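You operate a simulated robot arm through the tools that you are given. There is no shell and no other tool.

You run a simulated robot arm. Do the job below in one go: nothing can be reset, and whatever is moved stays where it is left.

Task
Doff winder C by hand and chuck the empty bobbin from the crate under its tray.
Fine: main switch off first; wound bobbin on the tray; close the tailstock, switch on and zero the counter.
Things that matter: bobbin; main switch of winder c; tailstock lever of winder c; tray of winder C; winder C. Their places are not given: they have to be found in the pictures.

Only the result counts: the job must be done as asked and must still hold three seconds after the hand-in. Knocking over, shifting, dropping, spilling or breaking anything else fails it.

Robot
A 7-joint arm with a three-finger gripper, fixed in place. Base frame: the origin is on the floor under the middle of its stand, x ahead of it, y to its left, z up. Readings come in m, rad, newtons and seconds.
With the tool pointing down near the work surface it reaches from about 0.1 to 0.78 m from the base axis. Its first joint turns from -2.897 to 2.897 rad. Payload 2.69 kg.
The tool frame sits at the grasp point between the pads (the TCP): z along the fingers, y along the line on which they close. The tips reach 0.03 m beyond it. The gripper opens to 0.128 m; its body begins 0.117 m behind the TCP.
Orientation is that of the tool frame in the base frame, as a unit quaternion [x, y, z, w]. With the fingers straight down and closing along the base's y, the tool's x points along the base's -x, its y along +y and its z along -z.

Tools
- The arm moves only by the tool jog_arm. Its argument "steps" is a list of rows, each a list of 7 numbers: the turn, a rotation vector about the tool's x, y, z in rad, then the shift along the tool's x, y, z in m, then the closure, from 0 (fully open) to 1 (shut). In form: [[wx, wy, wz, x, y, z, jaw], ...]. A call has 1 to 20 rows; each row shifts and turns the commanded pose from where the row before left it, along the tool's axes as they then stand. Rows are played at 5 a second. More than 0.05 m and 0.15 rad between two rows, or a gripper value outside its range, and nothing of the call is played. Where a pose cannot be reached the arm comes as near as it can. A force on the tool above 50 N (or 10 N above the force at the start of the call, whichever is more), or a blocked arm, ends the call early, and 0.2 s more pass. The fingers move at their own pace (about 0.127 m/s each) and stop on an object; they squeeze with about 31 N. The grip force told is the motor's: it shows also when the fingers shut on nothing. Time passes only in rows, and 0.2 s behind the last, so rows that do not move let the fingers close. The reply holds the time, the measured pose of the TCP, the force on the tool along the base axes, the opening and the grip force, in the units named above and with some noise, with the torque about the TCP (base axes, N m) and any sound that the robot's microphone picked up.
- Cameras (640 x 400 px; columns grow to the right, rows downward): "scene" is fixed at [0.2322, 0.4996, 1.3274]; the picture's right is [-0.41, -0.91, 0.00], its down [-0.49, 0.22, -0.84] and it looks along [0.77, -0.35, -0.54] (base axes); focal length 214 px, centre (320, 200). "wrist" rides on the gripper at [0.058, 0.054, -0.131] in the tool frame; the picture's right is [-0.68, 0.74, 0.00], its down [-0.62, -0.57, -0.55] and it looks along [-0.40, -0.37, 0.84] (tool axes); focal length 234 px, centre (320, 200).
- snapshot(camera): a new picture of that camera. The clock stands still meanwhile.
- move_column(by): moves the trunk up (or, below 0, down) by that many m; the arm rides with it, the base frame stays. It gives what a move gives, with no picture.
- point_at(camera, pixels): for up to 12 pixels [column, row] of the newest picture of that camera ("zoom" is the newest enlarged one), the place [x, y, z] in the base frame of the surface seen there, good to about 0.002 m, but the place of the scene camera against the robot may be out by one fixed shift of up to 0.018 m in any direction. The clock stands still meanwhile.
- inspect(camera, box): a new picture of the part [left, top, right, bottom] of that camera's present view, enlarged. The clock stands still meanwhile.
- close_job(): hands the job in; it is judged then, once.

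Open the gripper and draw the arm clear of the work before you hand the job in, unless the task says otherwise.

The tools are called after "Request:" by a JSON object that holds its "method" and its "body". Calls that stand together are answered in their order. jog_arm: Moves the arm, as the interface text tells. Its arguments: {"type":"object","properties":{"steps":{"type":"array","items":{"type":"array","items":{"type":"number"}}}},"required":["steps"]} The other tools are called the same way: move_column (by) moves the trunk up or down; snapshot (camera) takes a picture; point_at (camera, pixels) gives the place of the surface under pixels of a picture; inspect (camera, box) takes an enlarged picture of a part of a camera's view; close_job () hands the job in.

At the start:

```text
time_s: 0.0
ee_pos: [0.5329, 0.1396, 1.3001]
tcp_rot: [0.0, 1.0, 0.0, 0.0]
force: [1.0, -0.3, 0.1]
ft_torque: [0.04, -0.02, 0.01]
opening: 0.128
grasp_force: 0.1
trunk travel left (down, up): [-0.15, 0.2]
```

scene: 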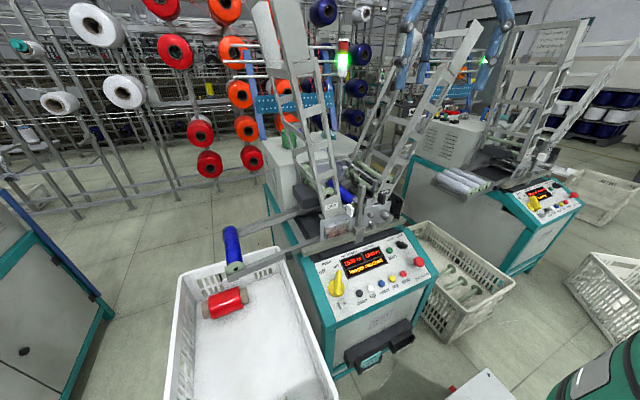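
wrist: 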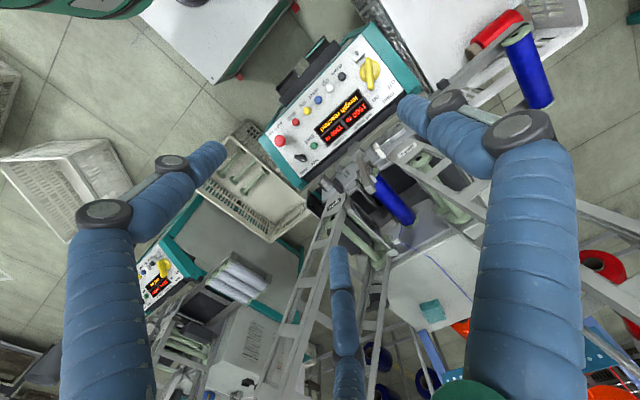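

I see a winder with an orange display around pixel (365,262) in the scene view. I will enlarge several regions to read labels and find which is winder C.

Request:
{"method": "inspect", "body": {"camera": "scene", "box": [300, 220, 460, 320]}}

Request:
{"method": "inspect", "body": {"camera": "scene", "box": [280, 140, 440, 240]}}

Request:
{"method": "inspect", "body": {"camera": "scene", "box": [430, 130, 590, 230]}}

Request:
{"method": "inspect", "body": {"camera": "scene", "box": [160, 200, 320, 300]}}

Request:
{"method": "inspect", "body": {"camera": "scene", "box": [390, 220, 550, 320]}}

Request:
{"method": "inspect", "body": {"camera": "wrist", "box": [180, 0, 580, 250]}}

```text
4.00 times, centred on (380, 270) of scene
```

zoom: 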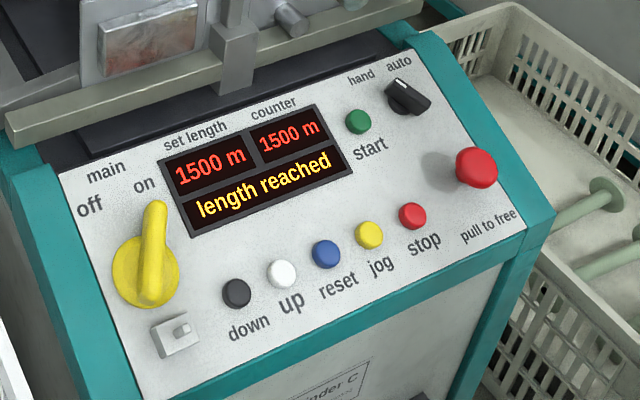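

```text
4.00 times, centred on (360, 190) of scene
```

zoom: 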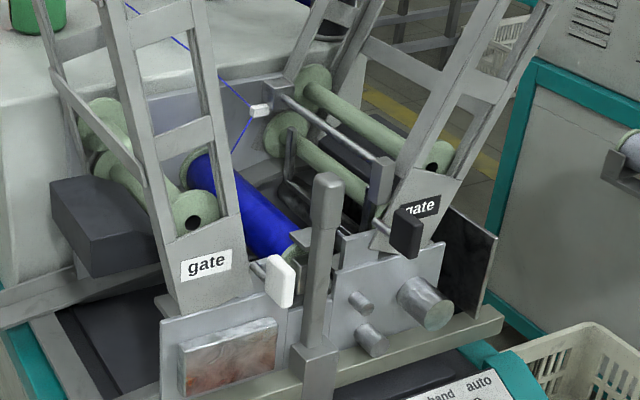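

```text
4.00 times, centred on (510, 180) of scene
```

zoom: 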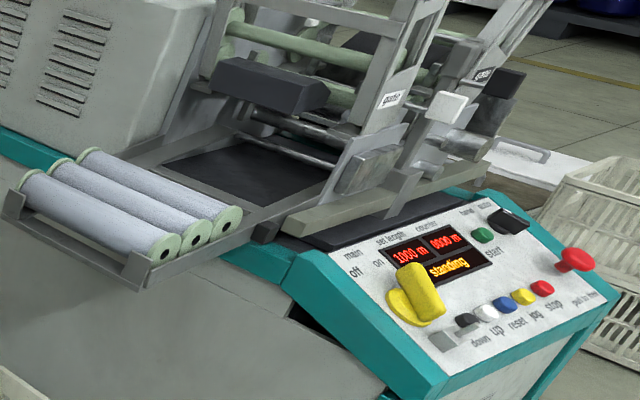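

```text
4.00 times, centred on (240, 250) of scene
```

zoom: 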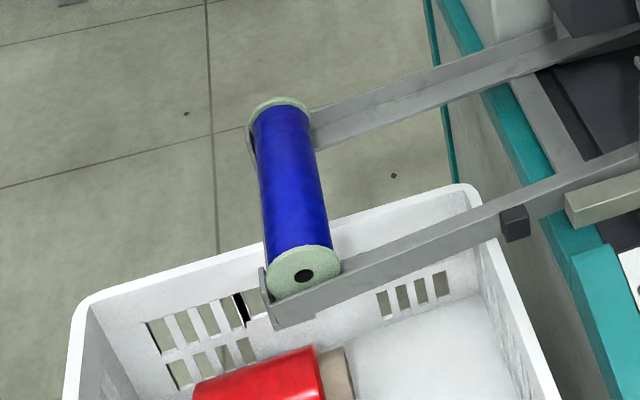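

```text
4.00 times, centred on (470, 270) of scene
```

zoom: 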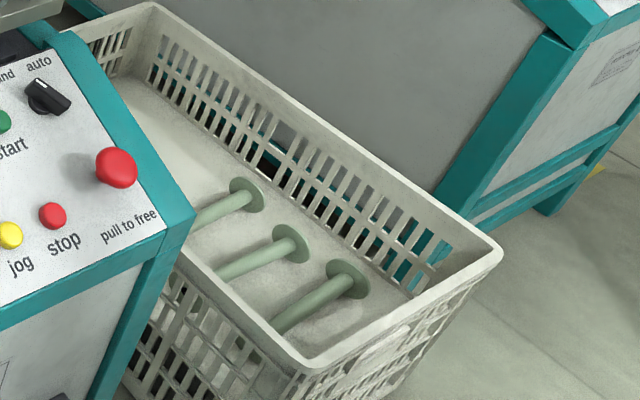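

```text
1.60 times, centred on (380, 125) of wrist
```

zoom: 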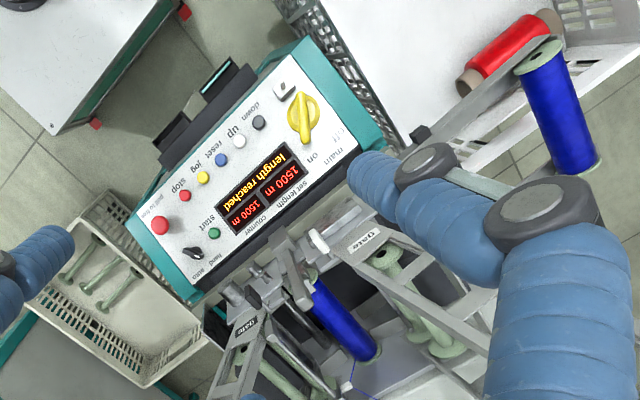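

Winder C is the one right ahead ("...inder C" on its front), with the display reading "length reached". I now look at the white crate under the left tray, the tailstock area, and the crate on the right.

Request:
{"method": "inspect", "body": {"camera": "scene", "box": [150, 230, 342, 400]}}

Request:
{"method": "inspect", "body": {"camera": "scene", "box": [320, 180, 400, 230]}}

Request:
{"method": "inspect", "body": {"camera": "scene", "box": [300, 150, 380, 200]}}

Request:
{"method": "inspect", "body": {"camera": "scene", "box": [320, 280, 448, 360]}}

Request:
{"method": "inspect", "body": {"camera": "wrist", "box": [280, 100, 480, 225]}}

Request:
{"method": "inspect", "body": {"camera": "wrist", "box": [400, 0, 640, 150]}}

```text
2.35 times, centred on (246, 315) of scene
```

zoom: 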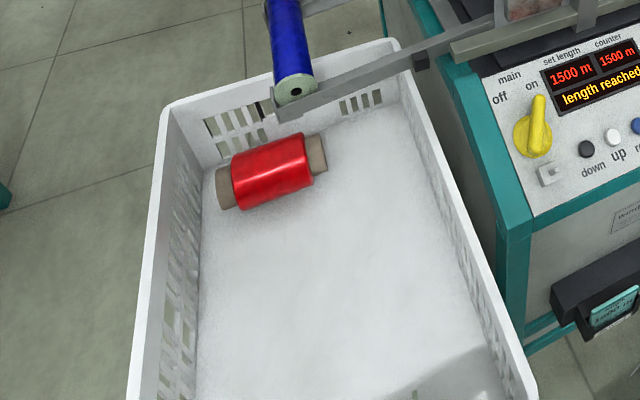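

```text
8.00 times, centred on (360, 205) of scene
```

zoom: 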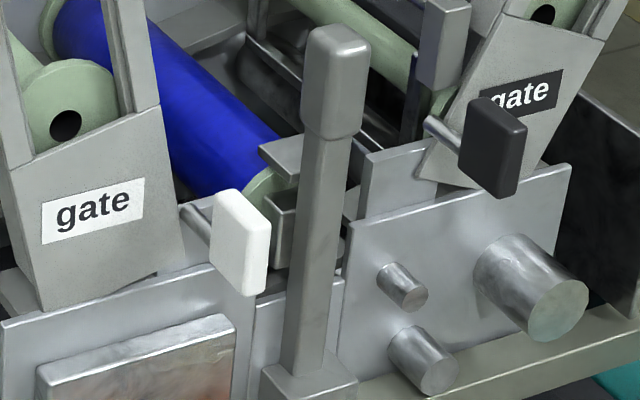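

```text
8.00 times, centred on (340, 175) of scene
```

zoom: 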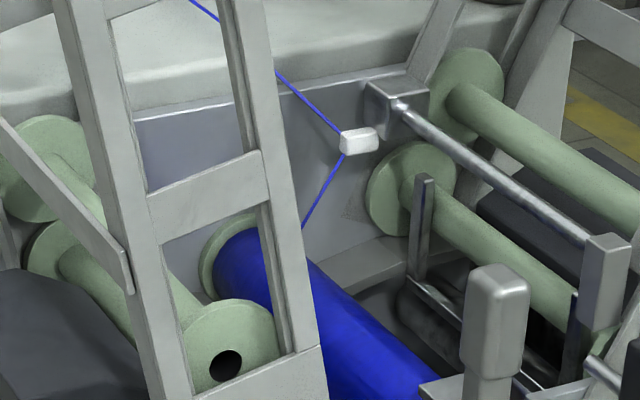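

```text
5.00 times, centred on (384, 320) of scene
```

zoom: 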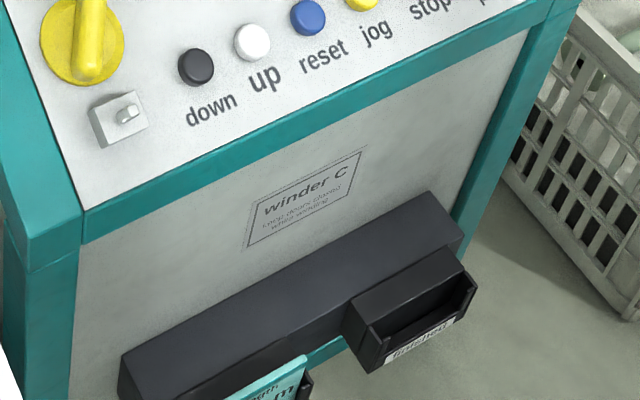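

```text
3.20 times, centred on (380, 162) of wrist
```

zoom: 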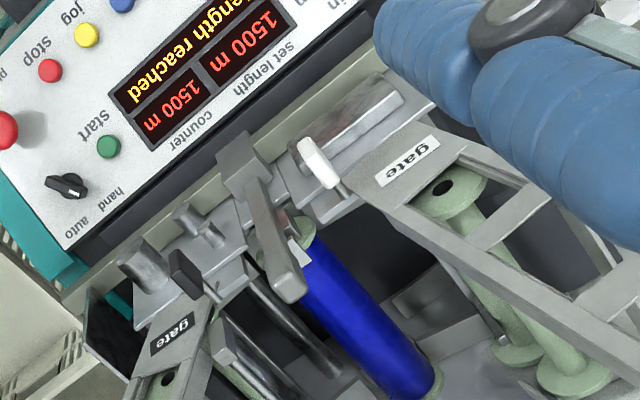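

```text
2.67 times, centred on (520, 75) of wrist
```

zoom: 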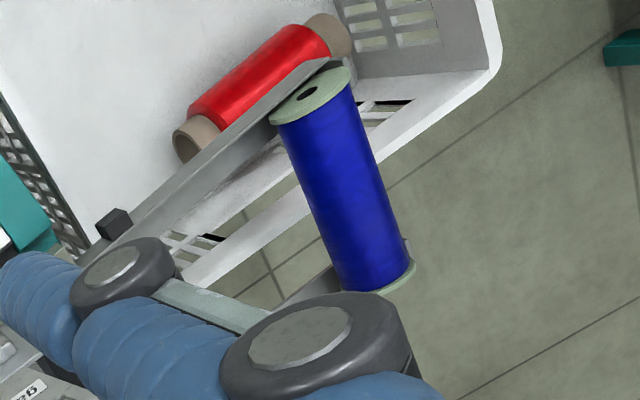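

The chuck of winder C holds a blue wound bobbin (thread goes up to a guide), the lever at scene (358,200) looks like the tailstock lever, and the tray is the left pair of rails. I get 3D locations of key points.

Request:
{"method": "snapshot", "body": {"camera": "scene"}}

Request:
{"method": "point_at", "body": {"camera": "scene", "pixels": [[337, 285], [358, 190], [361, 230], [350, 210], [383, 199], [340, 195], [233, 240], [235, 268], [230, 300], [360, 290], [377, 288], [404, 274]]}}

Request:
{"method": "point_at", "body": {"camera": "scene", "pixels": [[450, 270], [460, 285], [474, 295], [240, 340], [175, 285], [340, 390], [283, 255], [300, 240], [283, 227], [330, 220], [395, 190], [365, 262]]}}

```text
taken
```

scene: 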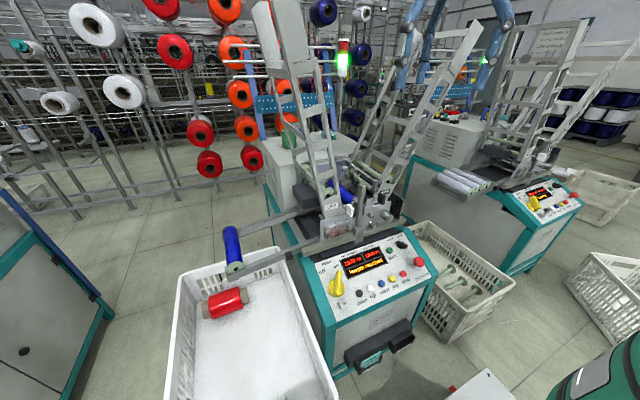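

```text
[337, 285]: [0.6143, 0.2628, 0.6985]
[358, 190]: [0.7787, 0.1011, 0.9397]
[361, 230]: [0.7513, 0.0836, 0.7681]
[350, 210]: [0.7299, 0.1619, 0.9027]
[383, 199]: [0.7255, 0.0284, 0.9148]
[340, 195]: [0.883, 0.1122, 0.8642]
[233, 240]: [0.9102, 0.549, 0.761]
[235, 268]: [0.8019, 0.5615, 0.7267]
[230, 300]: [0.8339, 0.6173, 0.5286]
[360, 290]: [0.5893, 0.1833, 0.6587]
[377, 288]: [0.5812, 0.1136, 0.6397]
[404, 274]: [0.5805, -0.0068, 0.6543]
```

```text
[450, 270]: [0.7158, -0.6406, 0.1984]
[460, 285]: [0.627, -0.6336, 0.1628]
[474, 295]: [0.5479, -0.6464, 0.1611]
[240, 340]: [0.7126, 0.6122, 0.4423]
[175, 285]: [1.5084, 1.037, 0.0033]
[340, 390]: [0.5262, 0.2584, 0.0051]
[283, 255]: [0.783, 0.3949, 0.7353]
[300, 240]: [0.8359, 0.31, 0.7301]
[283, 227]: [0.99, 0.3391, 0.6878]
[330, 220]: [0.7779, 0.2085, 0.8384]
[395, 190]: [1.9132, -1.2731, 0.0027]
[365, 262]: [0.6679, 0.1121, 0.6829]
```

The white crate's floor is at z≈0.44 and its near part is out of the scene picture. I rotate the tool about its axis so that the wrist camera looks towards the crate and tray.

Request:
{"method": "jog_arm", "body": {"steps": [[0, 0, -0.14, 0.01, 0, 0, 0], [0, 0, -0.14, 0.01, 0, 0, 0], [0, 0, -0.14, 0.01, 0, 0, 0], [0, 0, -0.14, 0.01, 0, 0, 0], [0, 0, -0.14, 0, 0, 0, 0], [0, 0, -0.14, 0, 0, 0, 0], [0, 0, -0.14, 0, 0, 0, 0], [0, 0, -0.14, 0, 0, 0, 0], [0, 0, -0.14, 0, 0, 0, 0], [0, 0, -0.14, 0, 0, 0, 0], [0, 0, -0.14, 0, 0, 0, 0]]}}

Request:
{"method": "snapshot", "body": {"camera": "wrist"}}

```text
time_s: 2.4
ee_pos: [0.4938, 0.1306, 1.2996]
tcp_rot: [-0.697, 0.717, 0.0, 0.0]
force: [0.0, -0.1, 0.2]
ft_torque: [0.0, 0.0, -0.03]
opening: 0.1282
grasp_force: 0.0
trunk travel left (down, up): [-0.15, 0.2]
```

```text
taken
```

wrist: 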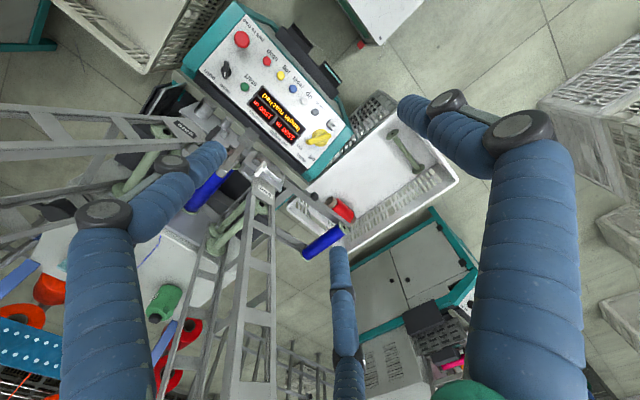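

The wrist view shows the green empty bobbin lying in the white crate at (405,150). I enlarge it and locate it and the other items.

Request:
{"method": "point_at", "body": {"camera": "wrist", "pixels": [[391, 135], [403, 150], [416, 167], [341, 208], [336, 222], [310, 250], [320, 240], [370, 180], [318, 137], [310, 190], [440, 120], [450, 180]]}}

Request:
{"method": "inspect", "body": {"camera": "wrist", "box": [280, 80, 480, 260]}}

Request:
{"method": "inspect", "body": {"camera": "wrist", "box": [120, 80, 360, 260]}}

Request:
{"method": "inspect", "body": {"camera": "wrist", "box": [200, 0, 360, 170]}}

```text
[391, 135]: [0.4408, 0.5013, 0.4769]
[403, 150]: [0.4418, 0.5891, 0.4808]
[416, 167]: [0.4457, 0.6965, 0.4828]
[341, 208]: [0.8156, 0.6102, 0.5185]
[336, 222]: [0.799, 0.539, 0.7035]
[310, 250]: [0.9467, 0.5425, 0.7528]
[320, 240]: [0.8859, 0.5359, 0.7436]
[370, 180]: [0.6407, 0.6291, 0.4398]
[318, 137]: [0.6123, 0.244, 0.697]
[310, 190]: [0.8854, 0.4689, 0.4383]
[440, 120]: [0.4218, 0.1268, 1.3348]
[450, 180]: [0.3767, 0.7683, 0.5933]
```

```text
2.22 times, centred on (380, 170) of wrist
```

zoom: 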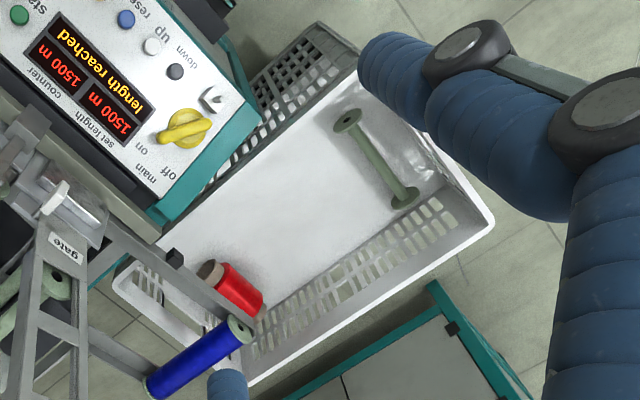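

```text
2.22 times, centred on (240, 170) of wrist
```

zoom: 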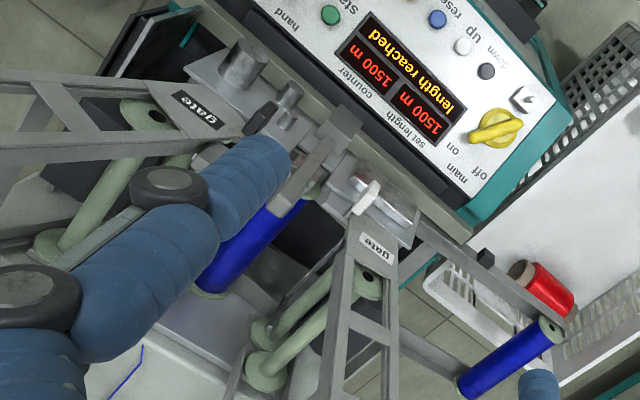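

```text
2.35 times, centred on (280, 85) of wrist
```

zoom: 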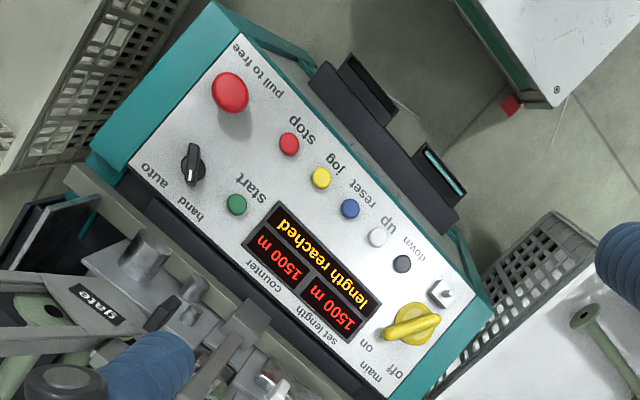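

The empty bobbin lies along y at about (0.44, 0.49–0.70, 0.47) in the white crate; the yellow main switch at (0.612, 0.25, 0.698) points to "on". I turn the tool back and go lower and closer to look at the chuck, the tailstock and lever.

Request:
{"method": "jog_arm", "body": {"steps": [[0, 0, 0.14, 0, 0, 0.012, 0], [0, 0, 0.14, 0, 0, 0.012, 0], [0, 0, 0.14, 0, 0, 0.012, 0], [0, 0, 0.14, 0, 0, 0.012, 0], [0, 0, 0.14, 0, 0, 0.012, 0], [0, 0, 0.14, 0, 0, 0.012, 0], [0, 0, 0.14, 0, 0, 0.012, 0], [0, 0, 0.14, 0, 0, 0.012, 0], [0, 0, 0.14, 0, 0, 0.012, 0], [0, 0, 0.14, 0, 0, 0.012, 0], [0, 0, 0.14, 0, 0, 0.012, 0]]}}

Request:
{"method": "snapshot", "body": {"camera": "wrist"}}

```text
time_s: 4.8
ee_pos: [0.4923, 0.1311, 1.1687]
tcp_rot: [0.001, 1.0, 0.0, -0.001]
force: [-0.1, 0.3, 0.2]
ft_torque: [0.02, 0.03, 0.03]
opening: 0.1282
grasp_force: 0.1
trunk travel left (down, up): [-0.15, 0.2]
```

```text
taken
```

wrist: 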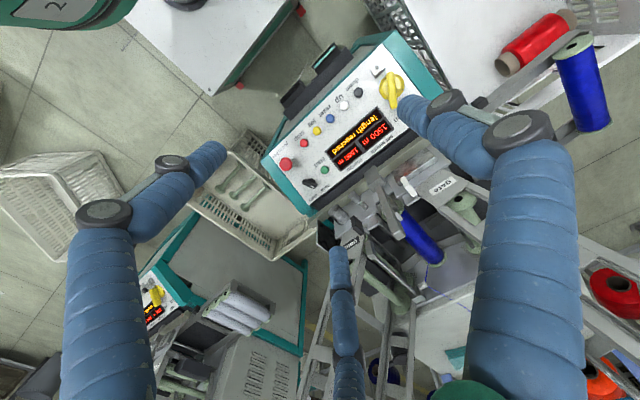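

Request:
{"method": "inspect", "body": {"camera": "wrist", "box": [340, 170, 500, 290]}}

Request:
{"method": "inspect", "body": {"camera": "wrist", "box": [260, 50, 440, 220]}}

Request:
{"method": "point_at", "body": {"camera": "wrist", "pixels": [[393, 208], [408, 228], [420, 240], [435, 258], [402, 187], [384, 205], [440, 187], [345, 242], [354, 207], [370, 230], [440, 262], [405, 212]]}}

```text
3.33 times, centred on (420, 230) of wrist
```

zoom: 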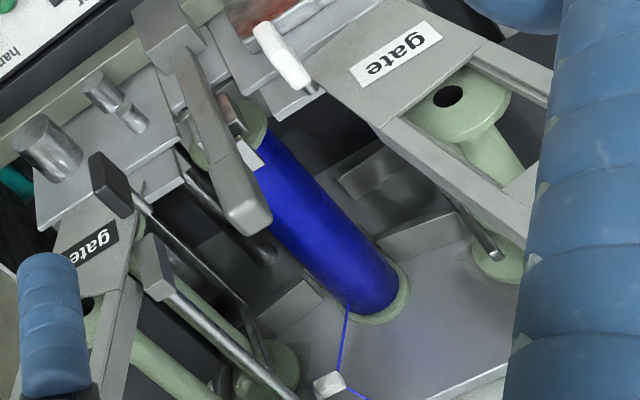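

```text
2.35 times, centred on (350, 135) of wrist
```

zoom: 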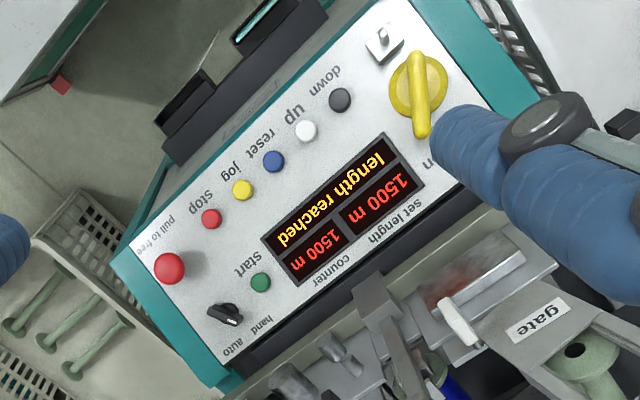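

```text
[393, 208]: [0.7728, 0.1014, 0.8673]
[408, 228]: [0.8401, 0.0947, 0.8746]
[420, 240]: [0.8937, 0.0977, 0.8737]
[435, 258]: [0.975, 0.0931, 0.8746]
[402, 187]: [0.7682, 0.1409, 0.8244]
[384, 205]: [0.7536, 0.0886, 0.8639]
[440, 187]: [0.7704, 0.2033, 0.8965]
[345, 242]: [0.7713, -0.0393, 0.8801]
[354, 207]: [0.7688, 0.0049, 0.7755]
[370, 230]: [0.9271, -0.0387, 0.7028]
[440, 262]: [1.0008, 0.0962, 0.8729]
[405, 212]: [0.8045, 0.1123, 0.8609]
```

The wound bobbin lies along x, at y≈0.096, top z≈0.874, x≈0.77–1.0. I now measure the lever and the tailstock end precisely.

Request:
{"method": "inspect", "body": {"camera": "wrist", "box": [356, 170, 436, 250]}}

Request:
{"method": "point_at", "body": {"camera": "wrist", "pixels": [[398, 235], [397, 229], [392, 220], [388, 206], [382, 193], [375, 180], [372, 185], [377, 174], [401, 232], [393, 233], [428, 240], [415, 247]]}}

Request:
{"method": "point_at", "body": {"camera": "scene", "pixels": [[361.5, 186], [361, 195], [360.6, 205], [359.5, 215], [358.7, 221], [358.7, 229], [354.5, 205], [350, 204], [387, 197], [340, 220], [377, 212], [350, 211]]}}

```text
5.00 times, centred on (396, 210) of wrist
```

zoom: 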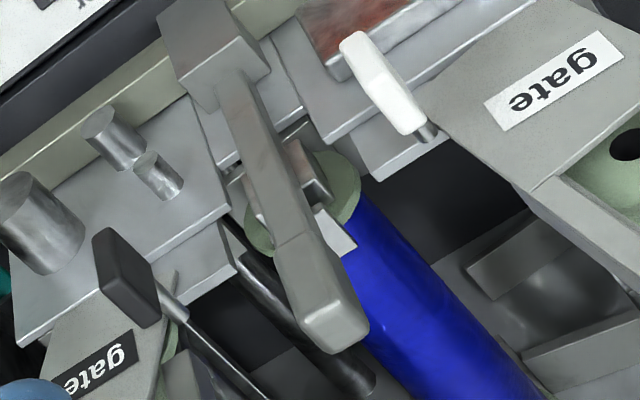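

```text
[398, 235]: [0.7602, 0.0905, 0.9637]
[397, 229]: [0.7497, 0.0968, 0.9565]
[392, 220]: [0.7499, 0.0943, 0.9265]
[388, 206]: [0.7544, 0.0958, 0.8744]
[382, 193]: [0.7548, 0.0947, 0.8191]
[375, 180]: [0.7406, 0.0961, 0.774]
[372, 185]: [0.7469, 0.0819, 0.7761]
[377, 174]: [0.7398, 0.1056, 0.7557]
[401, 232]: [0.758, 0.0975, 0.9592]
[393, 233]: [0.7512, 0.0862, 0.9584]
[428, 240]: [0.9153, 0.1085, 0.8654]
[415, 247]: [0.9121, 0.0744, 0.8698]
```

```text
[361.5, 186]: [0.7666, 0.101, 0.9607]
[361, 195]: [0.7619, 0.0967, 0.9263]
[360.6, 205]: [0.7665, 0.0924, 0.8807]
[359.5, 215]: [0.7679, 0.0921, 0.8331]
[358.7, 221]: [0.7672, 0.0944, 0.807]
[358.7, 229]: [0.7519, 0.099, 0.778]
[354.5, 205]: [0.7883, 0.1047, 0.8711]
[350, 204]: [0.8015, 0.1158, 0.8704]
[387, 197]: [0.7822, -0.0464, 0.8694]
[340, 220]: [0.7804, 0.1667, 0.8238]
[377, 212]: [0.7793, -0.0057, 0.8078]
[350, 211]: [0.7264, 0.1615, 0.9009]
```

The lever stands upright at (0.755, 0.095), z 0.775–0.962. I tilt the tool forward and lower it to look at the chuck from the front at a flatter angle.

Request:
{"method": "jog_arm", "body": {"steps": [[0, 0, 0, 0.02, 0.02, 0.03, 0], [0, 0, 0, 0.02, 0.02, 0.03, 0], [0, 0, 0, 0.02, 0.02, 0.03, 0], [0, 0, 0, 0.02, 0.01, 0.03, 0], [0, -0.15, 0, 0, 0, 0, 0], [0, -0.15, 0, 0, 0, 0, 0], [0, -0.15, 0, 0, 0, 0, 0], [0, -0.15, 0, 0, 0, 0, 0]]}}

Request:
{"method": "snapshot", "body": {"camera": "wrist"}}

```text
time_s: 6.6
ee_pos: [0.4116, 0.2004, 1.0425]
tcp_rot: [-0.002, 0.957, -0.004, 0.29]
force: [0.7, 1.3, 6.1]
ft_torque: [-0.04, 0.5, -0.07]
opening: 0.1277
grasp_force: 0.0
trunk travel left (down, up): [-0.15, 0.2]
```

```text
taken
```

wrist: 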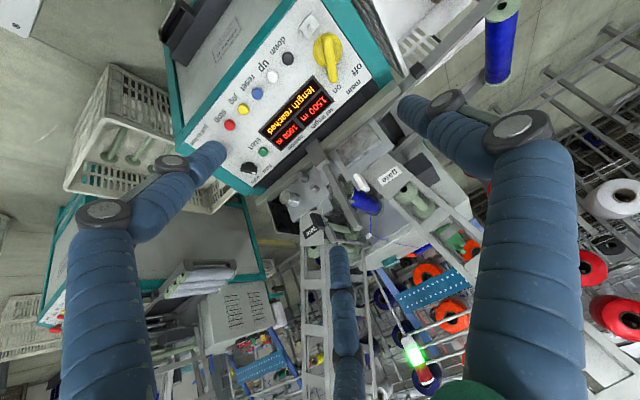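

Request:
{"method": "inspect", "body": {"camera": "wrist", "box": [310, 130, 430, 220]}}

Request:
{"method": "inspect", "body": {"camera": "wrist", "box": [370, 0, 640, 170]}}

Request:
{"method": "point_at", "body": {"camera": "wrist", "pixels": [[326, 62], [334, 78], [334, 50], [263, 78], [248, 163], [330, 150], [358, 203], [370, 200], [376, 210], [500, 50], [490, 10], [440, 60]]}}

```text
4.44 times, centred on (370, 175) of wrist
```

zoom: 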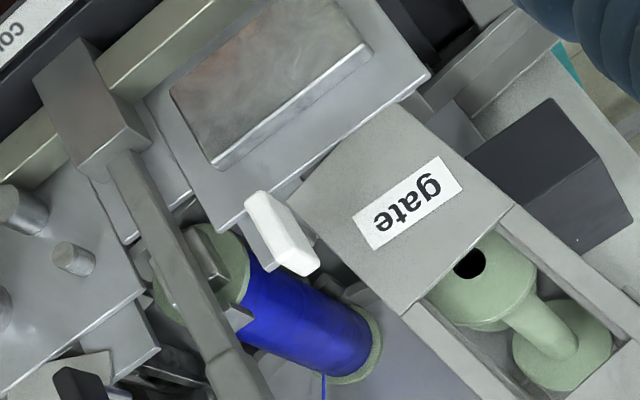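

```text
2.35 times, centred on (505, 85) of wrist
```

zoom: 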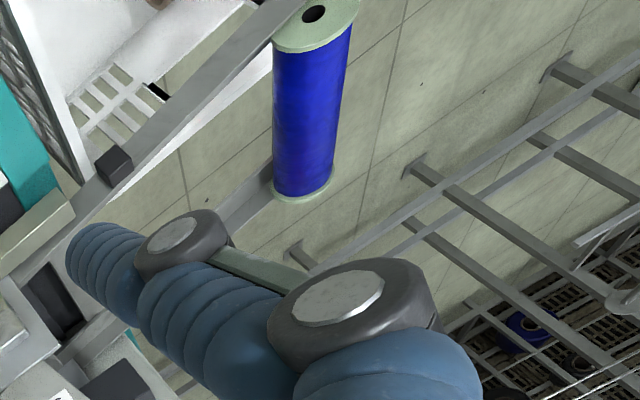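

```text
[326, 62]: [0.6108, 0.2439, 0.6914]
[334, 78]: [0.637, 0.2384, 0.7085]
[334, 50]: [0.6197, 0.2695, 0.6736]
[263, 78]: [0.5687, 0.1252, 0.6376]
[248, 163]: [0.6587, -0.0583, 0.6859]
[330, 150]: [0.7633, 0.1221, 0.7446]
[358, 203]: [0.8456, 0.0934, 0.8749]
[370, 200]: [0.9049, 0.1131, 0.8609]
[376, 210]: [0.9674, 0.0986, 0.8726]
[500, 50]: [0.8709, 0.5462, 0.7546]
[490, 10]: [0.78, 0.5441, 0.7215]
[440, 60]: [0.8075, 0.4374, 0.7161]
```

I look closely at the main switch and measure the panel plane around it.

Request:
{"method": "inspect", "body": {"camera": "wrist", "box": [290, 20, 380, 110]}}

Request:
{"method": "point_at", "body": {"camera": "wrist", "pixels": [[300, 70], [352, 48], [310, 30], [350, 80], [285, 40], [300, 85], [260, 65], [235, 145], [270, 110], [240, 100], [370, 70], [320, 110]]}}

Request:
{"method": "point_at", "body": {"camera": "wrist", "pixels": [[326, 40], [327, 48], [329, 56], [331, 64], [333, 72], [335, 80], [320, 50], [338, 55], [318, 62], [342, 65], [323, 38], [316, 45]]}}

```text
4.44 times, centred on (335, 65) of wrist
```

zoom: 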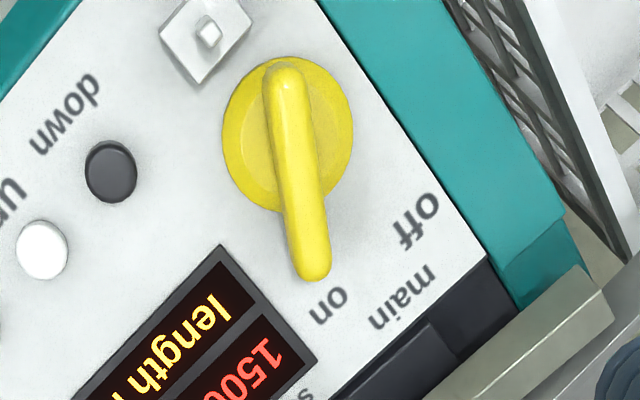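

```text
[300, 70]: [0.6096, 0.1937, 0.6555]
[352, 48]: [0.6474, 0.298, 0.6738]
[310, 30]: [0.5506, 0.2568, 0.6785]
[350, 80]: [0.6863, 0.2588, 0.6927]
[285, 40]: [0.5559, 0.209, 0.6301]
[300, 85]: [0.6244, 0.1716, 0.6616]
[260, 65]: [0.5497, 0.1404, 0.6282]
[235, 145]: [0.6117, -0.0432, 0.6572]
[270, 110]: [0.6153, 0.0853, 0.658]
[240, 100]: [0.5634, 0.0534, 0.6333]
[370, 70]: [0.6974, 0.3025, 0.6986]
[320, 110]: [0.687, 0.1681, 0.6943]
```

```text
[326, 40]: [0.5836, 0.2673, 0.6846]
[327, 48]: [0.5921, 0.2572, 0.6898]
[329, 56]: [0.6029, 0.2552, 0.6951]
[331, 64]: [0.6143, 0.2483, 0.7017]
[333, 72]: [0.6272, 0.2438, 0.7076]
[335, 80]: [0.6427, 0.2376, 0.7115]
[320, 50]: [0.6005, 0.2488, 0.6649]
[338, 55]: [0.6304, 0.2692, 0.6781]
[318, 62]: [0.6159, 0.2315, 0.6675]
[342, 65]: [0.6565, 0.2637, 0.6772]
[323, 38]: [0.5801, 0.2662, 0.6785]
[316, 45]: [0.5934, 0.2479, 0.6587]
```

The panel slopes 25.7° (normal about (-0.43, 0, 0.90)); the knob pivots near (0.611, 0.257) with its handle pointing 23° right of "up". I check label positions and take a scene view to see the gripper shape.

Request:
{"method": "snapshot", "body": {"camera": "scene"}}

Request:
{"method": "point_at", "body": {"camera": "wrist", "pixels": [[337, 88.5], [357.5, 69.5], [354, 87], [418, 70], [272, 77], [264, 79], [309, 26], [312, 30], [288, 58], [255, 93], [242, 108], [229, 125]]}}

```text
taken
```

scene: 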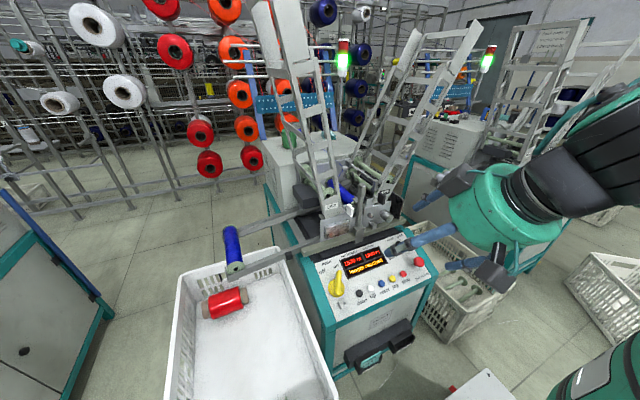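

```text
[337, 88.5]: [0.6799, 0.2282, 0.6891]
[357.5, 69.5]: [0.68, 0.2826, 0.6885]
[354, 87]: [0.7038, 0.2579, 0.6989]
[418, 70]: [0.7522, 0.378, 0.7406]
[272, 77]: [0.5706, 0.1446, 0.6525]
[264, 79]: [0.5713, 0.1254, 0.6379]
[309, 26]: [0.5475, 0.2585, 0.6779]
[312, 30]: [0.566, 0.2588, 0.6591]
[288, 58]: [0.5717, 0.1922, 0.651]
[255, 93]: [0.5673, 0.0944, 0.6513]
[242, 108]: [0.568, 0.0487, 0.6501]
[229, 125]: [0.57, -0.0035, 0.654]
```

The labels "on" and "off" are at ±22° of the "up" direction about y=0.2555, so the knob turns about 45°. Now I look at the gripper's finger layout in the scene view at about (470,220).

Request:
{"method": "inspect", "body": {"camera": "scene", "box": [370, 140, 560, 300]}}

Request:
{"method": "point_at", "body": {"camera": "scene", "pixels": [[395, 248], [445, 232], [450, 267], [490, 272], [425, 199], [455, 185], [490, 155], [410, 240], [500, 220], [470, 265], [440, 190], [540, 180]]}}

```text
2.50 times, centred on (465, 220) of scene
```

zoom: 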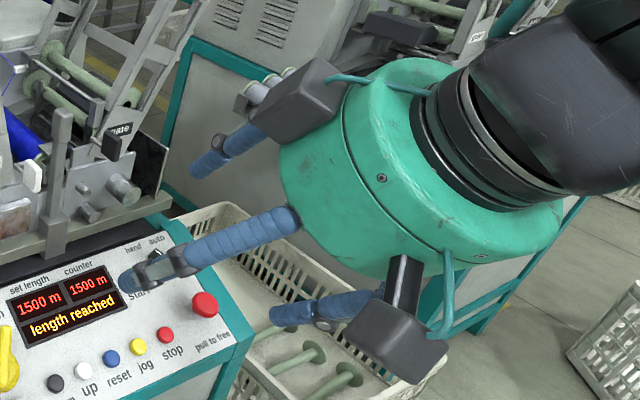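

```text
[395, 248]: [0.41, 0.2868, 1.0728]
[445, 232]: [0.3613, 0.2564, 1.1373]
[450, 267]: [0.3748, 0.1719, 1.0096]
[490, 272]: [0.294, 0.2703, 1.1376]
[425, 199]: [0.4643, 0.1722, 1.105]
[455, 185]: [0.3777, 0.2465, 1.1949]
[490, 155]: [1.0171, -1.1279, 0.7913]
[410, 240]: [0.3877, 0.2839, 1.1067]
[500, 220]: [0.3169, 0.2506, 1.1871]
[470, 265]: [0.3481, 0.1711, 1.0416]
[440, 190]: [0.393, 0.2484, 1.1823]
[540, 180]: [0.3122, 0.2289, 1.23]
```

The gripper is a three-finger hand: one finger on tool +y, two on −y spread along x. I close it partly in free air to learn how the fingers look when closed.

Request:
{"method": "jog_arm", "body": {"steps": [[0, 0, 0, 0, 0, 0, 1], [0, 0, 0, 0, 0, 0, 1], [0, 0, 0, 0, 0, 0, 1], [0, 0, 0, 0, 0, 0, 1]]}}

Request:
{"method": "inspect", "body": {"camera": "scene", "box": [370, 140, 560, 300]}}

Request:
{"method": "snapshot", "body": {"camera": "wrist"}}

```text
time_s: 7.6
ee_pos: [0.4143, 0.2012, 1.048]
tcp_rot: [0.0, 0.955, 0.0, 0.296]
force: [0.4, 1.2, 0.0]
ft_torque: [-0.01, 0.03, 0.0]
opening: 0.002
grasp_force: 31.3
trunk travel left (down, up): [-0.15, 0.2]
```

```text
2.50 times, centred on (465, 220) of scene
```

zoom: 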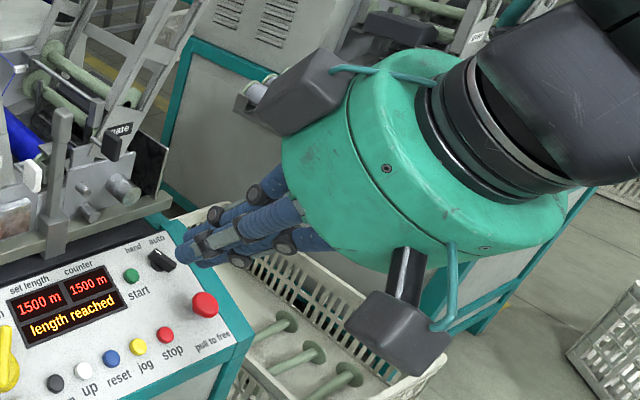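

```text
taken
```

wrist: 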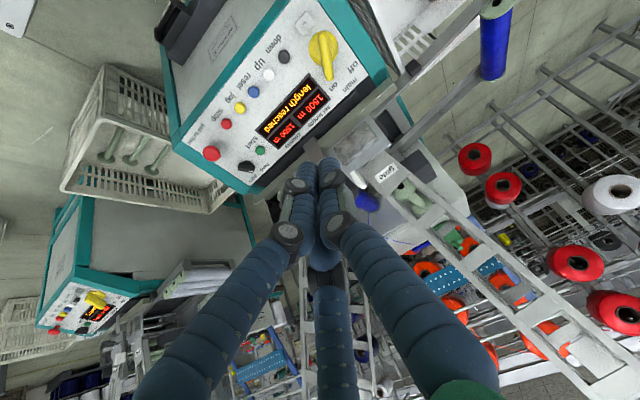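

Closed, the three fingers form a slim bundle that can push. I set the tool perpendicular to the panel and hover right of the yellow handle at about (0.588, 0.2035, 0.78).

Request:
{"method": "jog_arm", "body": {"steps": [[0, 0.075, 0, 0, 0, 0, 1], [0, 0.075, 0, 0, 0, 0, 1], [0, 0, 0, -0.0058, 0.0003, 0.045, 1], [0, 0, 0, -0.0058, 0.0003, 0.045, 1], [0, 0, 0, -0.0058, 0.0003, 0.045, 1], [0, 0, 0, -0.0058, 0.0003, 0.045, 1], [0, 0, 0, -0.0058, 0.0003, 0.045, 1], [0, 0, 0, -0.0058, 0.0003, 0.045, 1], [0, 0, 0, -0.0058, 0.0003, 0.045, 1], [0, 0, 0, 0, 0, 0, 1]]}}

Request:
{"method": "snapshot", "body": {"camera": "wrist"}}

Request:
{"method": "inspect", "body": {"camera": "scene", "box": [280, 180, 480, 320]}}

```text
time_s: 9.8
ee_pos: [0.5862, 0.2028, 0.7819]
tcp_rot: [0.0, 0.975, 0.0, 0.222]
force: [0.1, -0.3, 0.0]
ft_torque: [-0.04, 0.07, 0.01]
opening: 0.0021
grasp_force: 31.3
trunk travel left (down, up): [-0.15, 0.2]
```

```text
taken
```

wrist: 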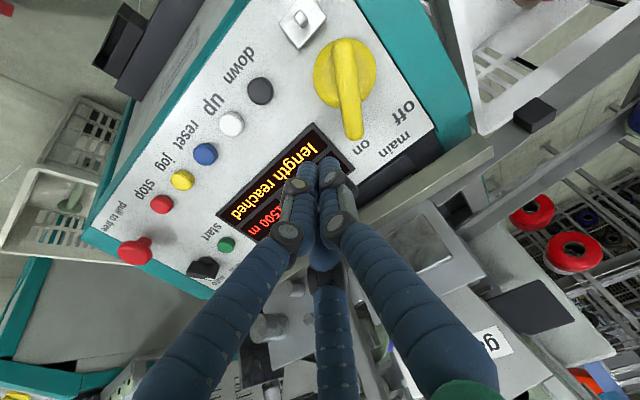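

```text
2.86 times, centred on (380, 250) of scene
```

zoom: 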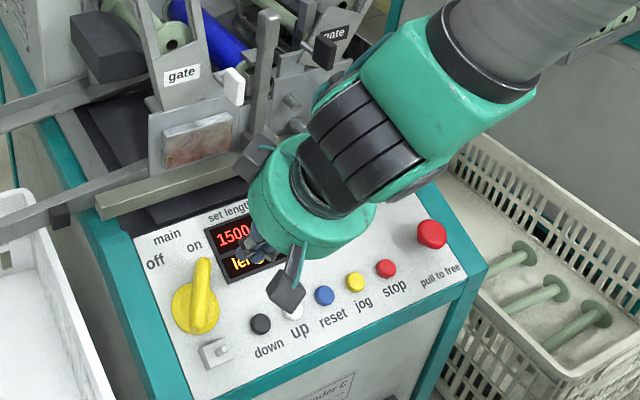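

The bundle hovers 0.12 m above the panel right of the handle. I lower it 0.075 m along the tool axis beside the handle.

Request:
{"method": "jog_arm", "body": {"steps": [[0, 0, 0, 0, 0, 0.03, 1], [0, 0, 0, 0, 0, 0.025, 1], [0, 0, 0, 0, 0, 0.02, 1], [0, 0, 0, 0, 0, 0, 1]]}}

Request:
{"method": "snapshot", "body": {"camera": "wrist"}}

Request:
{"method": "inspect", "body": {"camera": "scene", "box": [300, 210, 440, 310]}}

```text
time_s: 10.8
ee_pos: [0.6207, 0.2023, 0.7132]
tcp_rot: [-0.001, 0.975, 0.0, 0.222]
force: [-0.1, 0.2, -1.1]
ft_torque: [-0.03, -0.01, -0.02]
opening: 0.0022
grasp_force: 30.9
trunk travel left (down, up): [-0.15, 0.2]
```

```text
taken
```

wrist: 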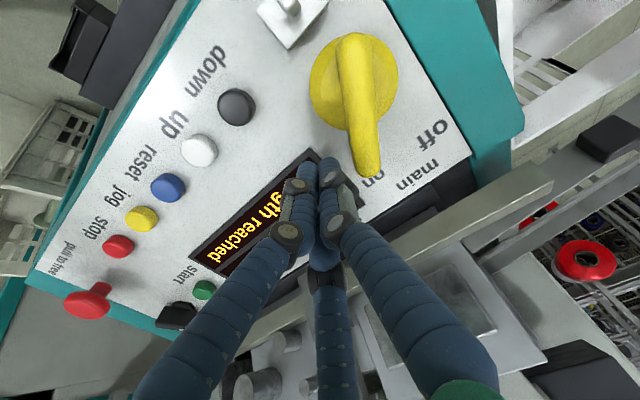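

```text
4.00 times, centred on (370, 260) of scene
```

zoom: 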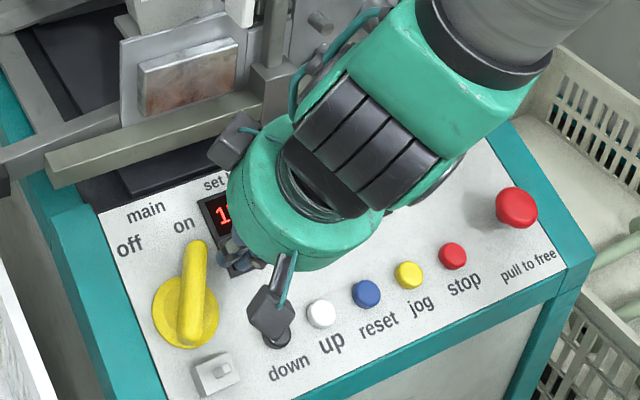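

The bundle is beside the handle with tips about 16 mm above the panel. I push in small steps towards +y (and slightly up-slope) to swing the handle to "off".

Request:
{"method": "jog_arm", "body": {"steps": [[0, 0, 0, -0.003, 0.006, 0, 1], [0, 0, 0, -0.003, 0.006, 0, 1], [0, 0, 0, -0.003, 0.006, 0, 1], [0, 0, 0, -0.003, 0.006, 0, 1], [0, 0, 0, -0.003, 0.006, 0, 1], [0, 0, 0, -0.003, 0.006, 0, 1]]}}

Request:
{"method": "snapshot", "body": {"camera": "wrist"}}

Request:
{"method": "inspect", "body": {"camera": "scene", "box": [300, 210, 440, 310]}}

```text
time_s: 12.2
ee_pos: [0.637, 0.2399, 0.7237]
tcp_rot: [0.0, 0.975, 0.001, 0.223]
force: [0.4, 0.4, -0.5]
ft_torque: [0.0, 0.01, 0.02]
opening: 0.002
grasp_force: 31.2
trunk travel left (down, up): [-0.15, 0.2]
```

```text
taken
```

wrist: 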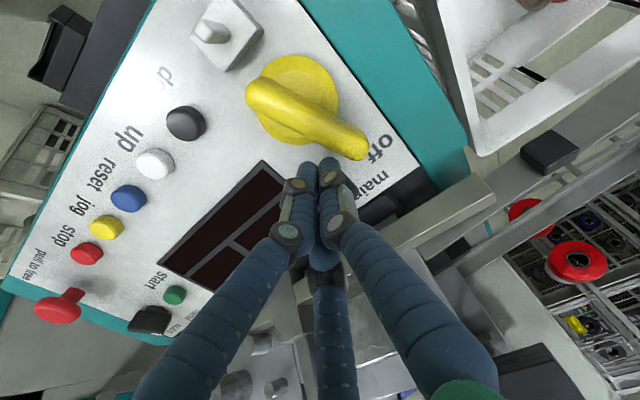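

```text
4.00 times, centred on (370, 260) of scene
```

zoom: 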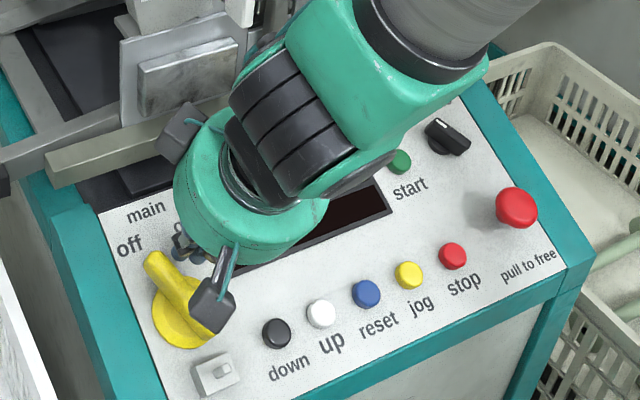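

The handle now points at "off" and the display is dark: main switch is off. I retreat along the tool axis and move to look at the chuck from above.

Request:
{"method": "jog_arm", "body": {"steps": [[0, 0, 0, 0.005, -0.01, 0, 1], [0, 0, 0, 0, 0, -0.04, 1], [0, 0, 0, 0, 0, -0.045, 1], [0, 0, 0, 0, -0.01, -0.045, 1], [0, 0, 0, 0, -0.01, -0.045, 1], [0, 0, 0, 0, -0.01, -0.045, 1], [0, 0, 0, 0, -0.01, -0.045, 1], [0, 0, 0, -0.03, 0, 0, 1], [0, 0, 0, -0.03, 0, 0, 1], [0, 0, 0, 0, 0, 0, 1]]}}

Request:
{"method": "snapshot", "body": {"camera": "wrist"}}

Request:
{"method": "inspect", "body": {"camera": "scene", "box": [300, 150, 440, 300]}}

```text
time_s: 14.4
ee_pos: [0.5701, 0.1902, 0.985]
tcp_rot: [0.0, 0.975, 0.0, 0.223]
force: [0.1, 0.2, -0.6]
ft_torque: [0.01, -0.01, -0.04]
opening: 0.0018
grasp_force: 31.7
trunk travel left (down, up): [-0.15, 0.2]
```

```text
taken
```

wrist: 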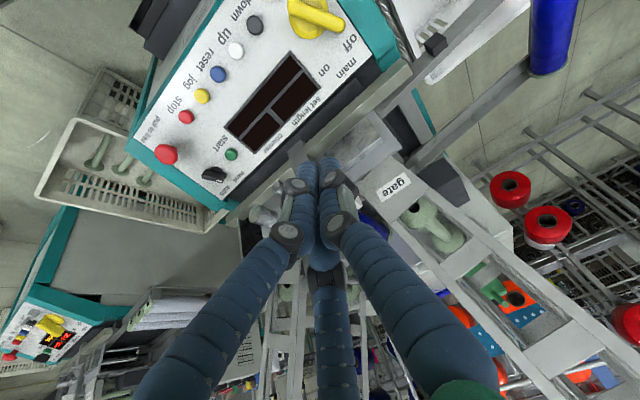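

```text
2.67 times, centred on (370, 225) of scene
```

zoom: 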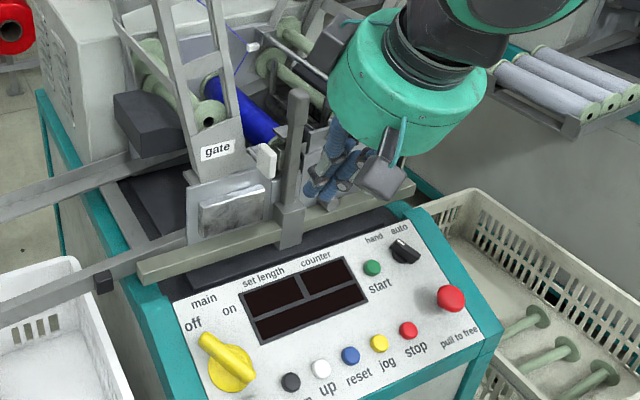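

Switch confirmed off in the scene view. I raise and open the gripper to get a clear view of the bobbin and measure the clearances around it.

Request:
{"method": "jog_arm", "body": {"steps": [[0, 0, 0, 0, 0, -0.045, 1], [0, 0, 0, 0, 0, -0.045, 0], [0, 0, 0, 0, 0, -0.045, 0], [0, 0.12, 0, 0, -0.01, -0.045, 0], [0, 0.12, 0, 0, -0.01, -0.01, 0], [0, 0, 0, 0, -0.01, 0, 0], [0, 0, 0, 0, -0.01, 0, 0]]}}

Request:
{"method": "snapshot", "body": {"camera": "wrist"}}

```text
time_s: 16.0
ee_pos: [0.4888, 0.1493, 1.1592]
tcp_rot: [-0.001, 0.995, 0.0, 0.104]
force: [-0.4, -0.3, 0.4]
ft_torque: [0.01, 0.02, 0.01]
opening: 0.1281
grasp_force: 0.2
trunk travel left (down, up): [-0.15, 0.2]
```

```text
taken
```

wrist: 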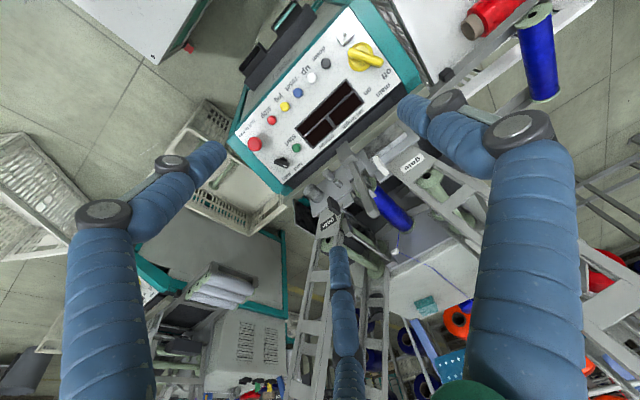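

I sample points on both magazines' inner edges to know the free gap around the bobbin.

Request:
{"method": "point_at", "body": {"camera": "scene", "pixels": [[336, 190], [333, 170], [327, 140], [320, 100], [312, 60], [303, 20], [376, 199], [381, 185], [388, 165], [396, 147], [406, 120], [420, 85]]}}

Request:
{"method": "inspect", "body": {"camera": "wrist", "box": [310, 150, 450, 250]}}

Request:
{"method": "inspect", "body": {"camera": "scene", "box": [230, 0, 490, 200]}}

```text
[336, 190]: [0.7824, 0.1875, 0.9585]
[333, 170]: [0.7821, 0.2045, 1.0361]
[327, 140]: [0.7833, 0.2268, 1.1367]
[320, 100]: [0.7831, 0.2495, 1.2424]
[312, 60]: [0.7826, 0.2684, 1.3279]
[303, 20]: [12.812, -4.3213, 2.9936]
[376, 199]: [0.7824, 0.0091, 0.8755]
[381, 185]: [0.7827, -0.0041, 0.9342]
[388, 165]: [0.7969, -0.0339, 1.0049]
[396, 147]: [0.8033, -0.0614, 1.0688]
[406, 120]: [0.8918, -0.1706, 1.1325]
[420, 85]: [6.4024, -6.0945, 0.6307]
```

```text
4.00 times, centred on (380, 200) of wrist
```

zoom: 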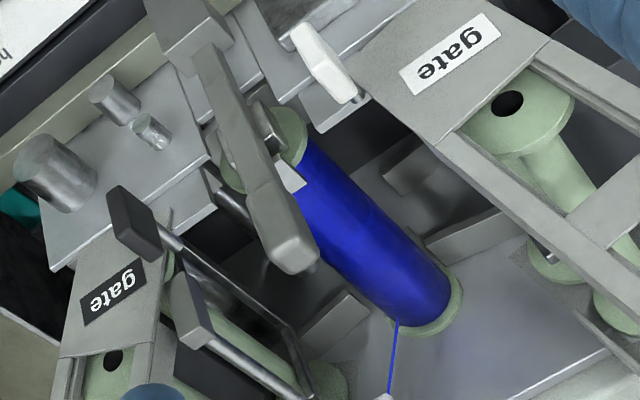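

```text
2.00 times, centred on (360, 100) of scene
```

zoom: 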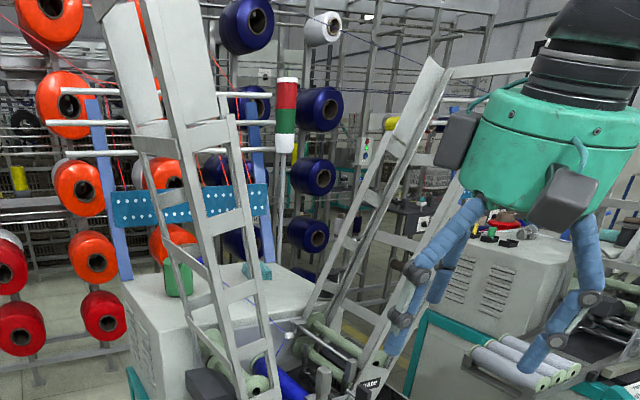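

I measure the thread-guide rod and its blocks, which stand right of the bobbin.

Request:
{"method": "point_at", "body": {"camera": "scene", "pixels": [[349, 161], [358, 169], [366, 175], [375.5, 182], [376, 189], [344.5, 167.5], [353, 176], [357, 186], [373, 190], [369, 196], [380, 207], [387, 197]]}}

Request:
{"method": "point_at", "body": {"camera": "wrist", "pixels": [[347, 228], [355, 237], [344, 205], [352, 207], [340, 202], [371, 230], [391, 230], [400, 231], [413, 222], [382, 218], [371, 214], [394, 167]]}}

```text
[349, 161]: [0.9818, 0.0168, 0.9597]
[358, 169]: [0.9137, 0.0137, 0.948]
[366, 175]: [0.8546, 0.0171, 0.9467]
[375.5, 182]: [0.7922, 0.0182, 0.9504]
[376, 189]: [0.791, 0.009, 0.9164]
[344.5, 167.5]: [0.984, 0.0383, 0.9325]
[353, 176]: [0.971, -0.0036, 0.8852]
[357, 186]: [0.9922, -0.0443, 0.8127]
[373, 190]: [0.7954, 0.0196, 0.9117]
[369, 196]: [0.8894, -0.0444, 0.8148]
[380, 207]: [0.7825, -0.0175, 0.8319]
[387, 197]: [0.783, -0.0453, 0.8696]
```

```text
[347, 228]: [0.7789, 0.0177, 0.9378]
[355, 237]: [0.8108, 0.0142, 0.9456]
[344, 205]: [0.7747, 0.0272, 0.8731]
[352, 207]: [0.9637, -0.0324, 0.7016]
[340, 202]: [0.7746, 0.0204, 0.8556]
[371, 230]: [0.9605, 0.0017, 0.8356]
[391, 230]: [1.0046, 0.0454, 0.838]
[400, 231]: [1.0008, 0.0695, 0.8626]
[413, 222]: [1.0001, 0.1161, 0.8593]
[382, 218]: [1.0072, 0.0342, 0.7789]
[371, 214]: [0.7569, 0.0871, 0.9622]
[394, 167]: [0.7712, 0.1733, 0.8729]
```

Gap around the bobbin: left magazine edge y≈0.17–0.19, traverse rod at y≈0.014, z≈0.947. The lever top is at z≈0.962, so I close the fingers and go over it to just behind (x≈0.80), still above.

Request:
{"method": "jog_arm", "body": {"steps": [[0, 0, 0, 0, 0, 0, 1], [0, 0, 0, 0, 0, 0, 1], [0, 0, 0, -0.035, -0.0068, 0.0226, 1], [0, 0, 0, -0.035, -0.0068, 0.0226, 1], [0, 0, 0, -0.035, -0.0068, 0.0226, 1], [0, 0, 0, -0.035, -0.0068, 0.0226, 1], [0, 0, 0, -0.035, -0.0068, 0.0226, 1], [0, 0, 0, -0.035, -0.0068, 0.0226, 1], [0, 0, 0, -0.035, -0.0068, 0.0226, 1], [0, 0, 0, -0.035, -0.0068, 0.0226, 1], [0, 0, 0, 0, 0, 0, 1]]}}

Request:
{"method": "snapshot", "body": {"camera": "wrist"}}

Request:
{"method": "inspect", "body": {"camera": "scene", "box": [280, 120, 440, 240]}}

```text
time_s: 18.4
ee_pos: [0.8001, 0.0939, 1.0382]
tcp_rot: [0.0, 0.995, 0.0, 0.103]
force: [0.3, -0.5, -0.9]
ft_torque: [0.02, 0.04, -0.05]
opening: 0.0019
grasp_force: 30.7
trunk travel left (down, up): [-0.15, 0.2]
```

```text
taken
```

wrist: 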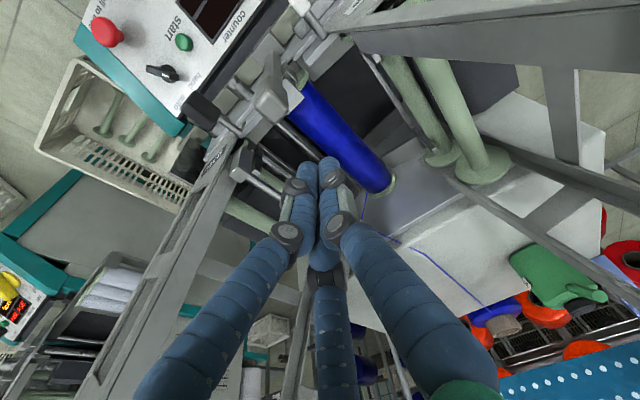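

```text
3.33 times, centred on (360, 180) of scene
```

zoom: 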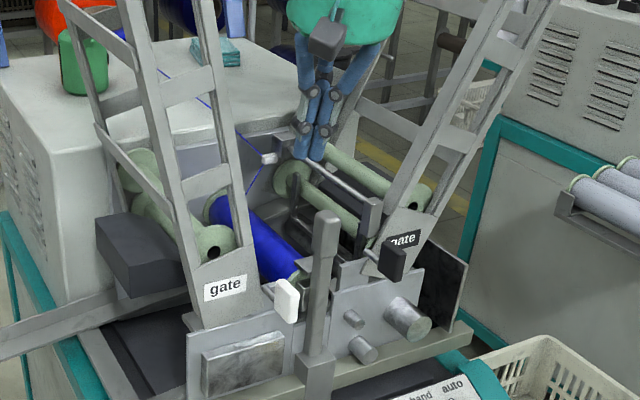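

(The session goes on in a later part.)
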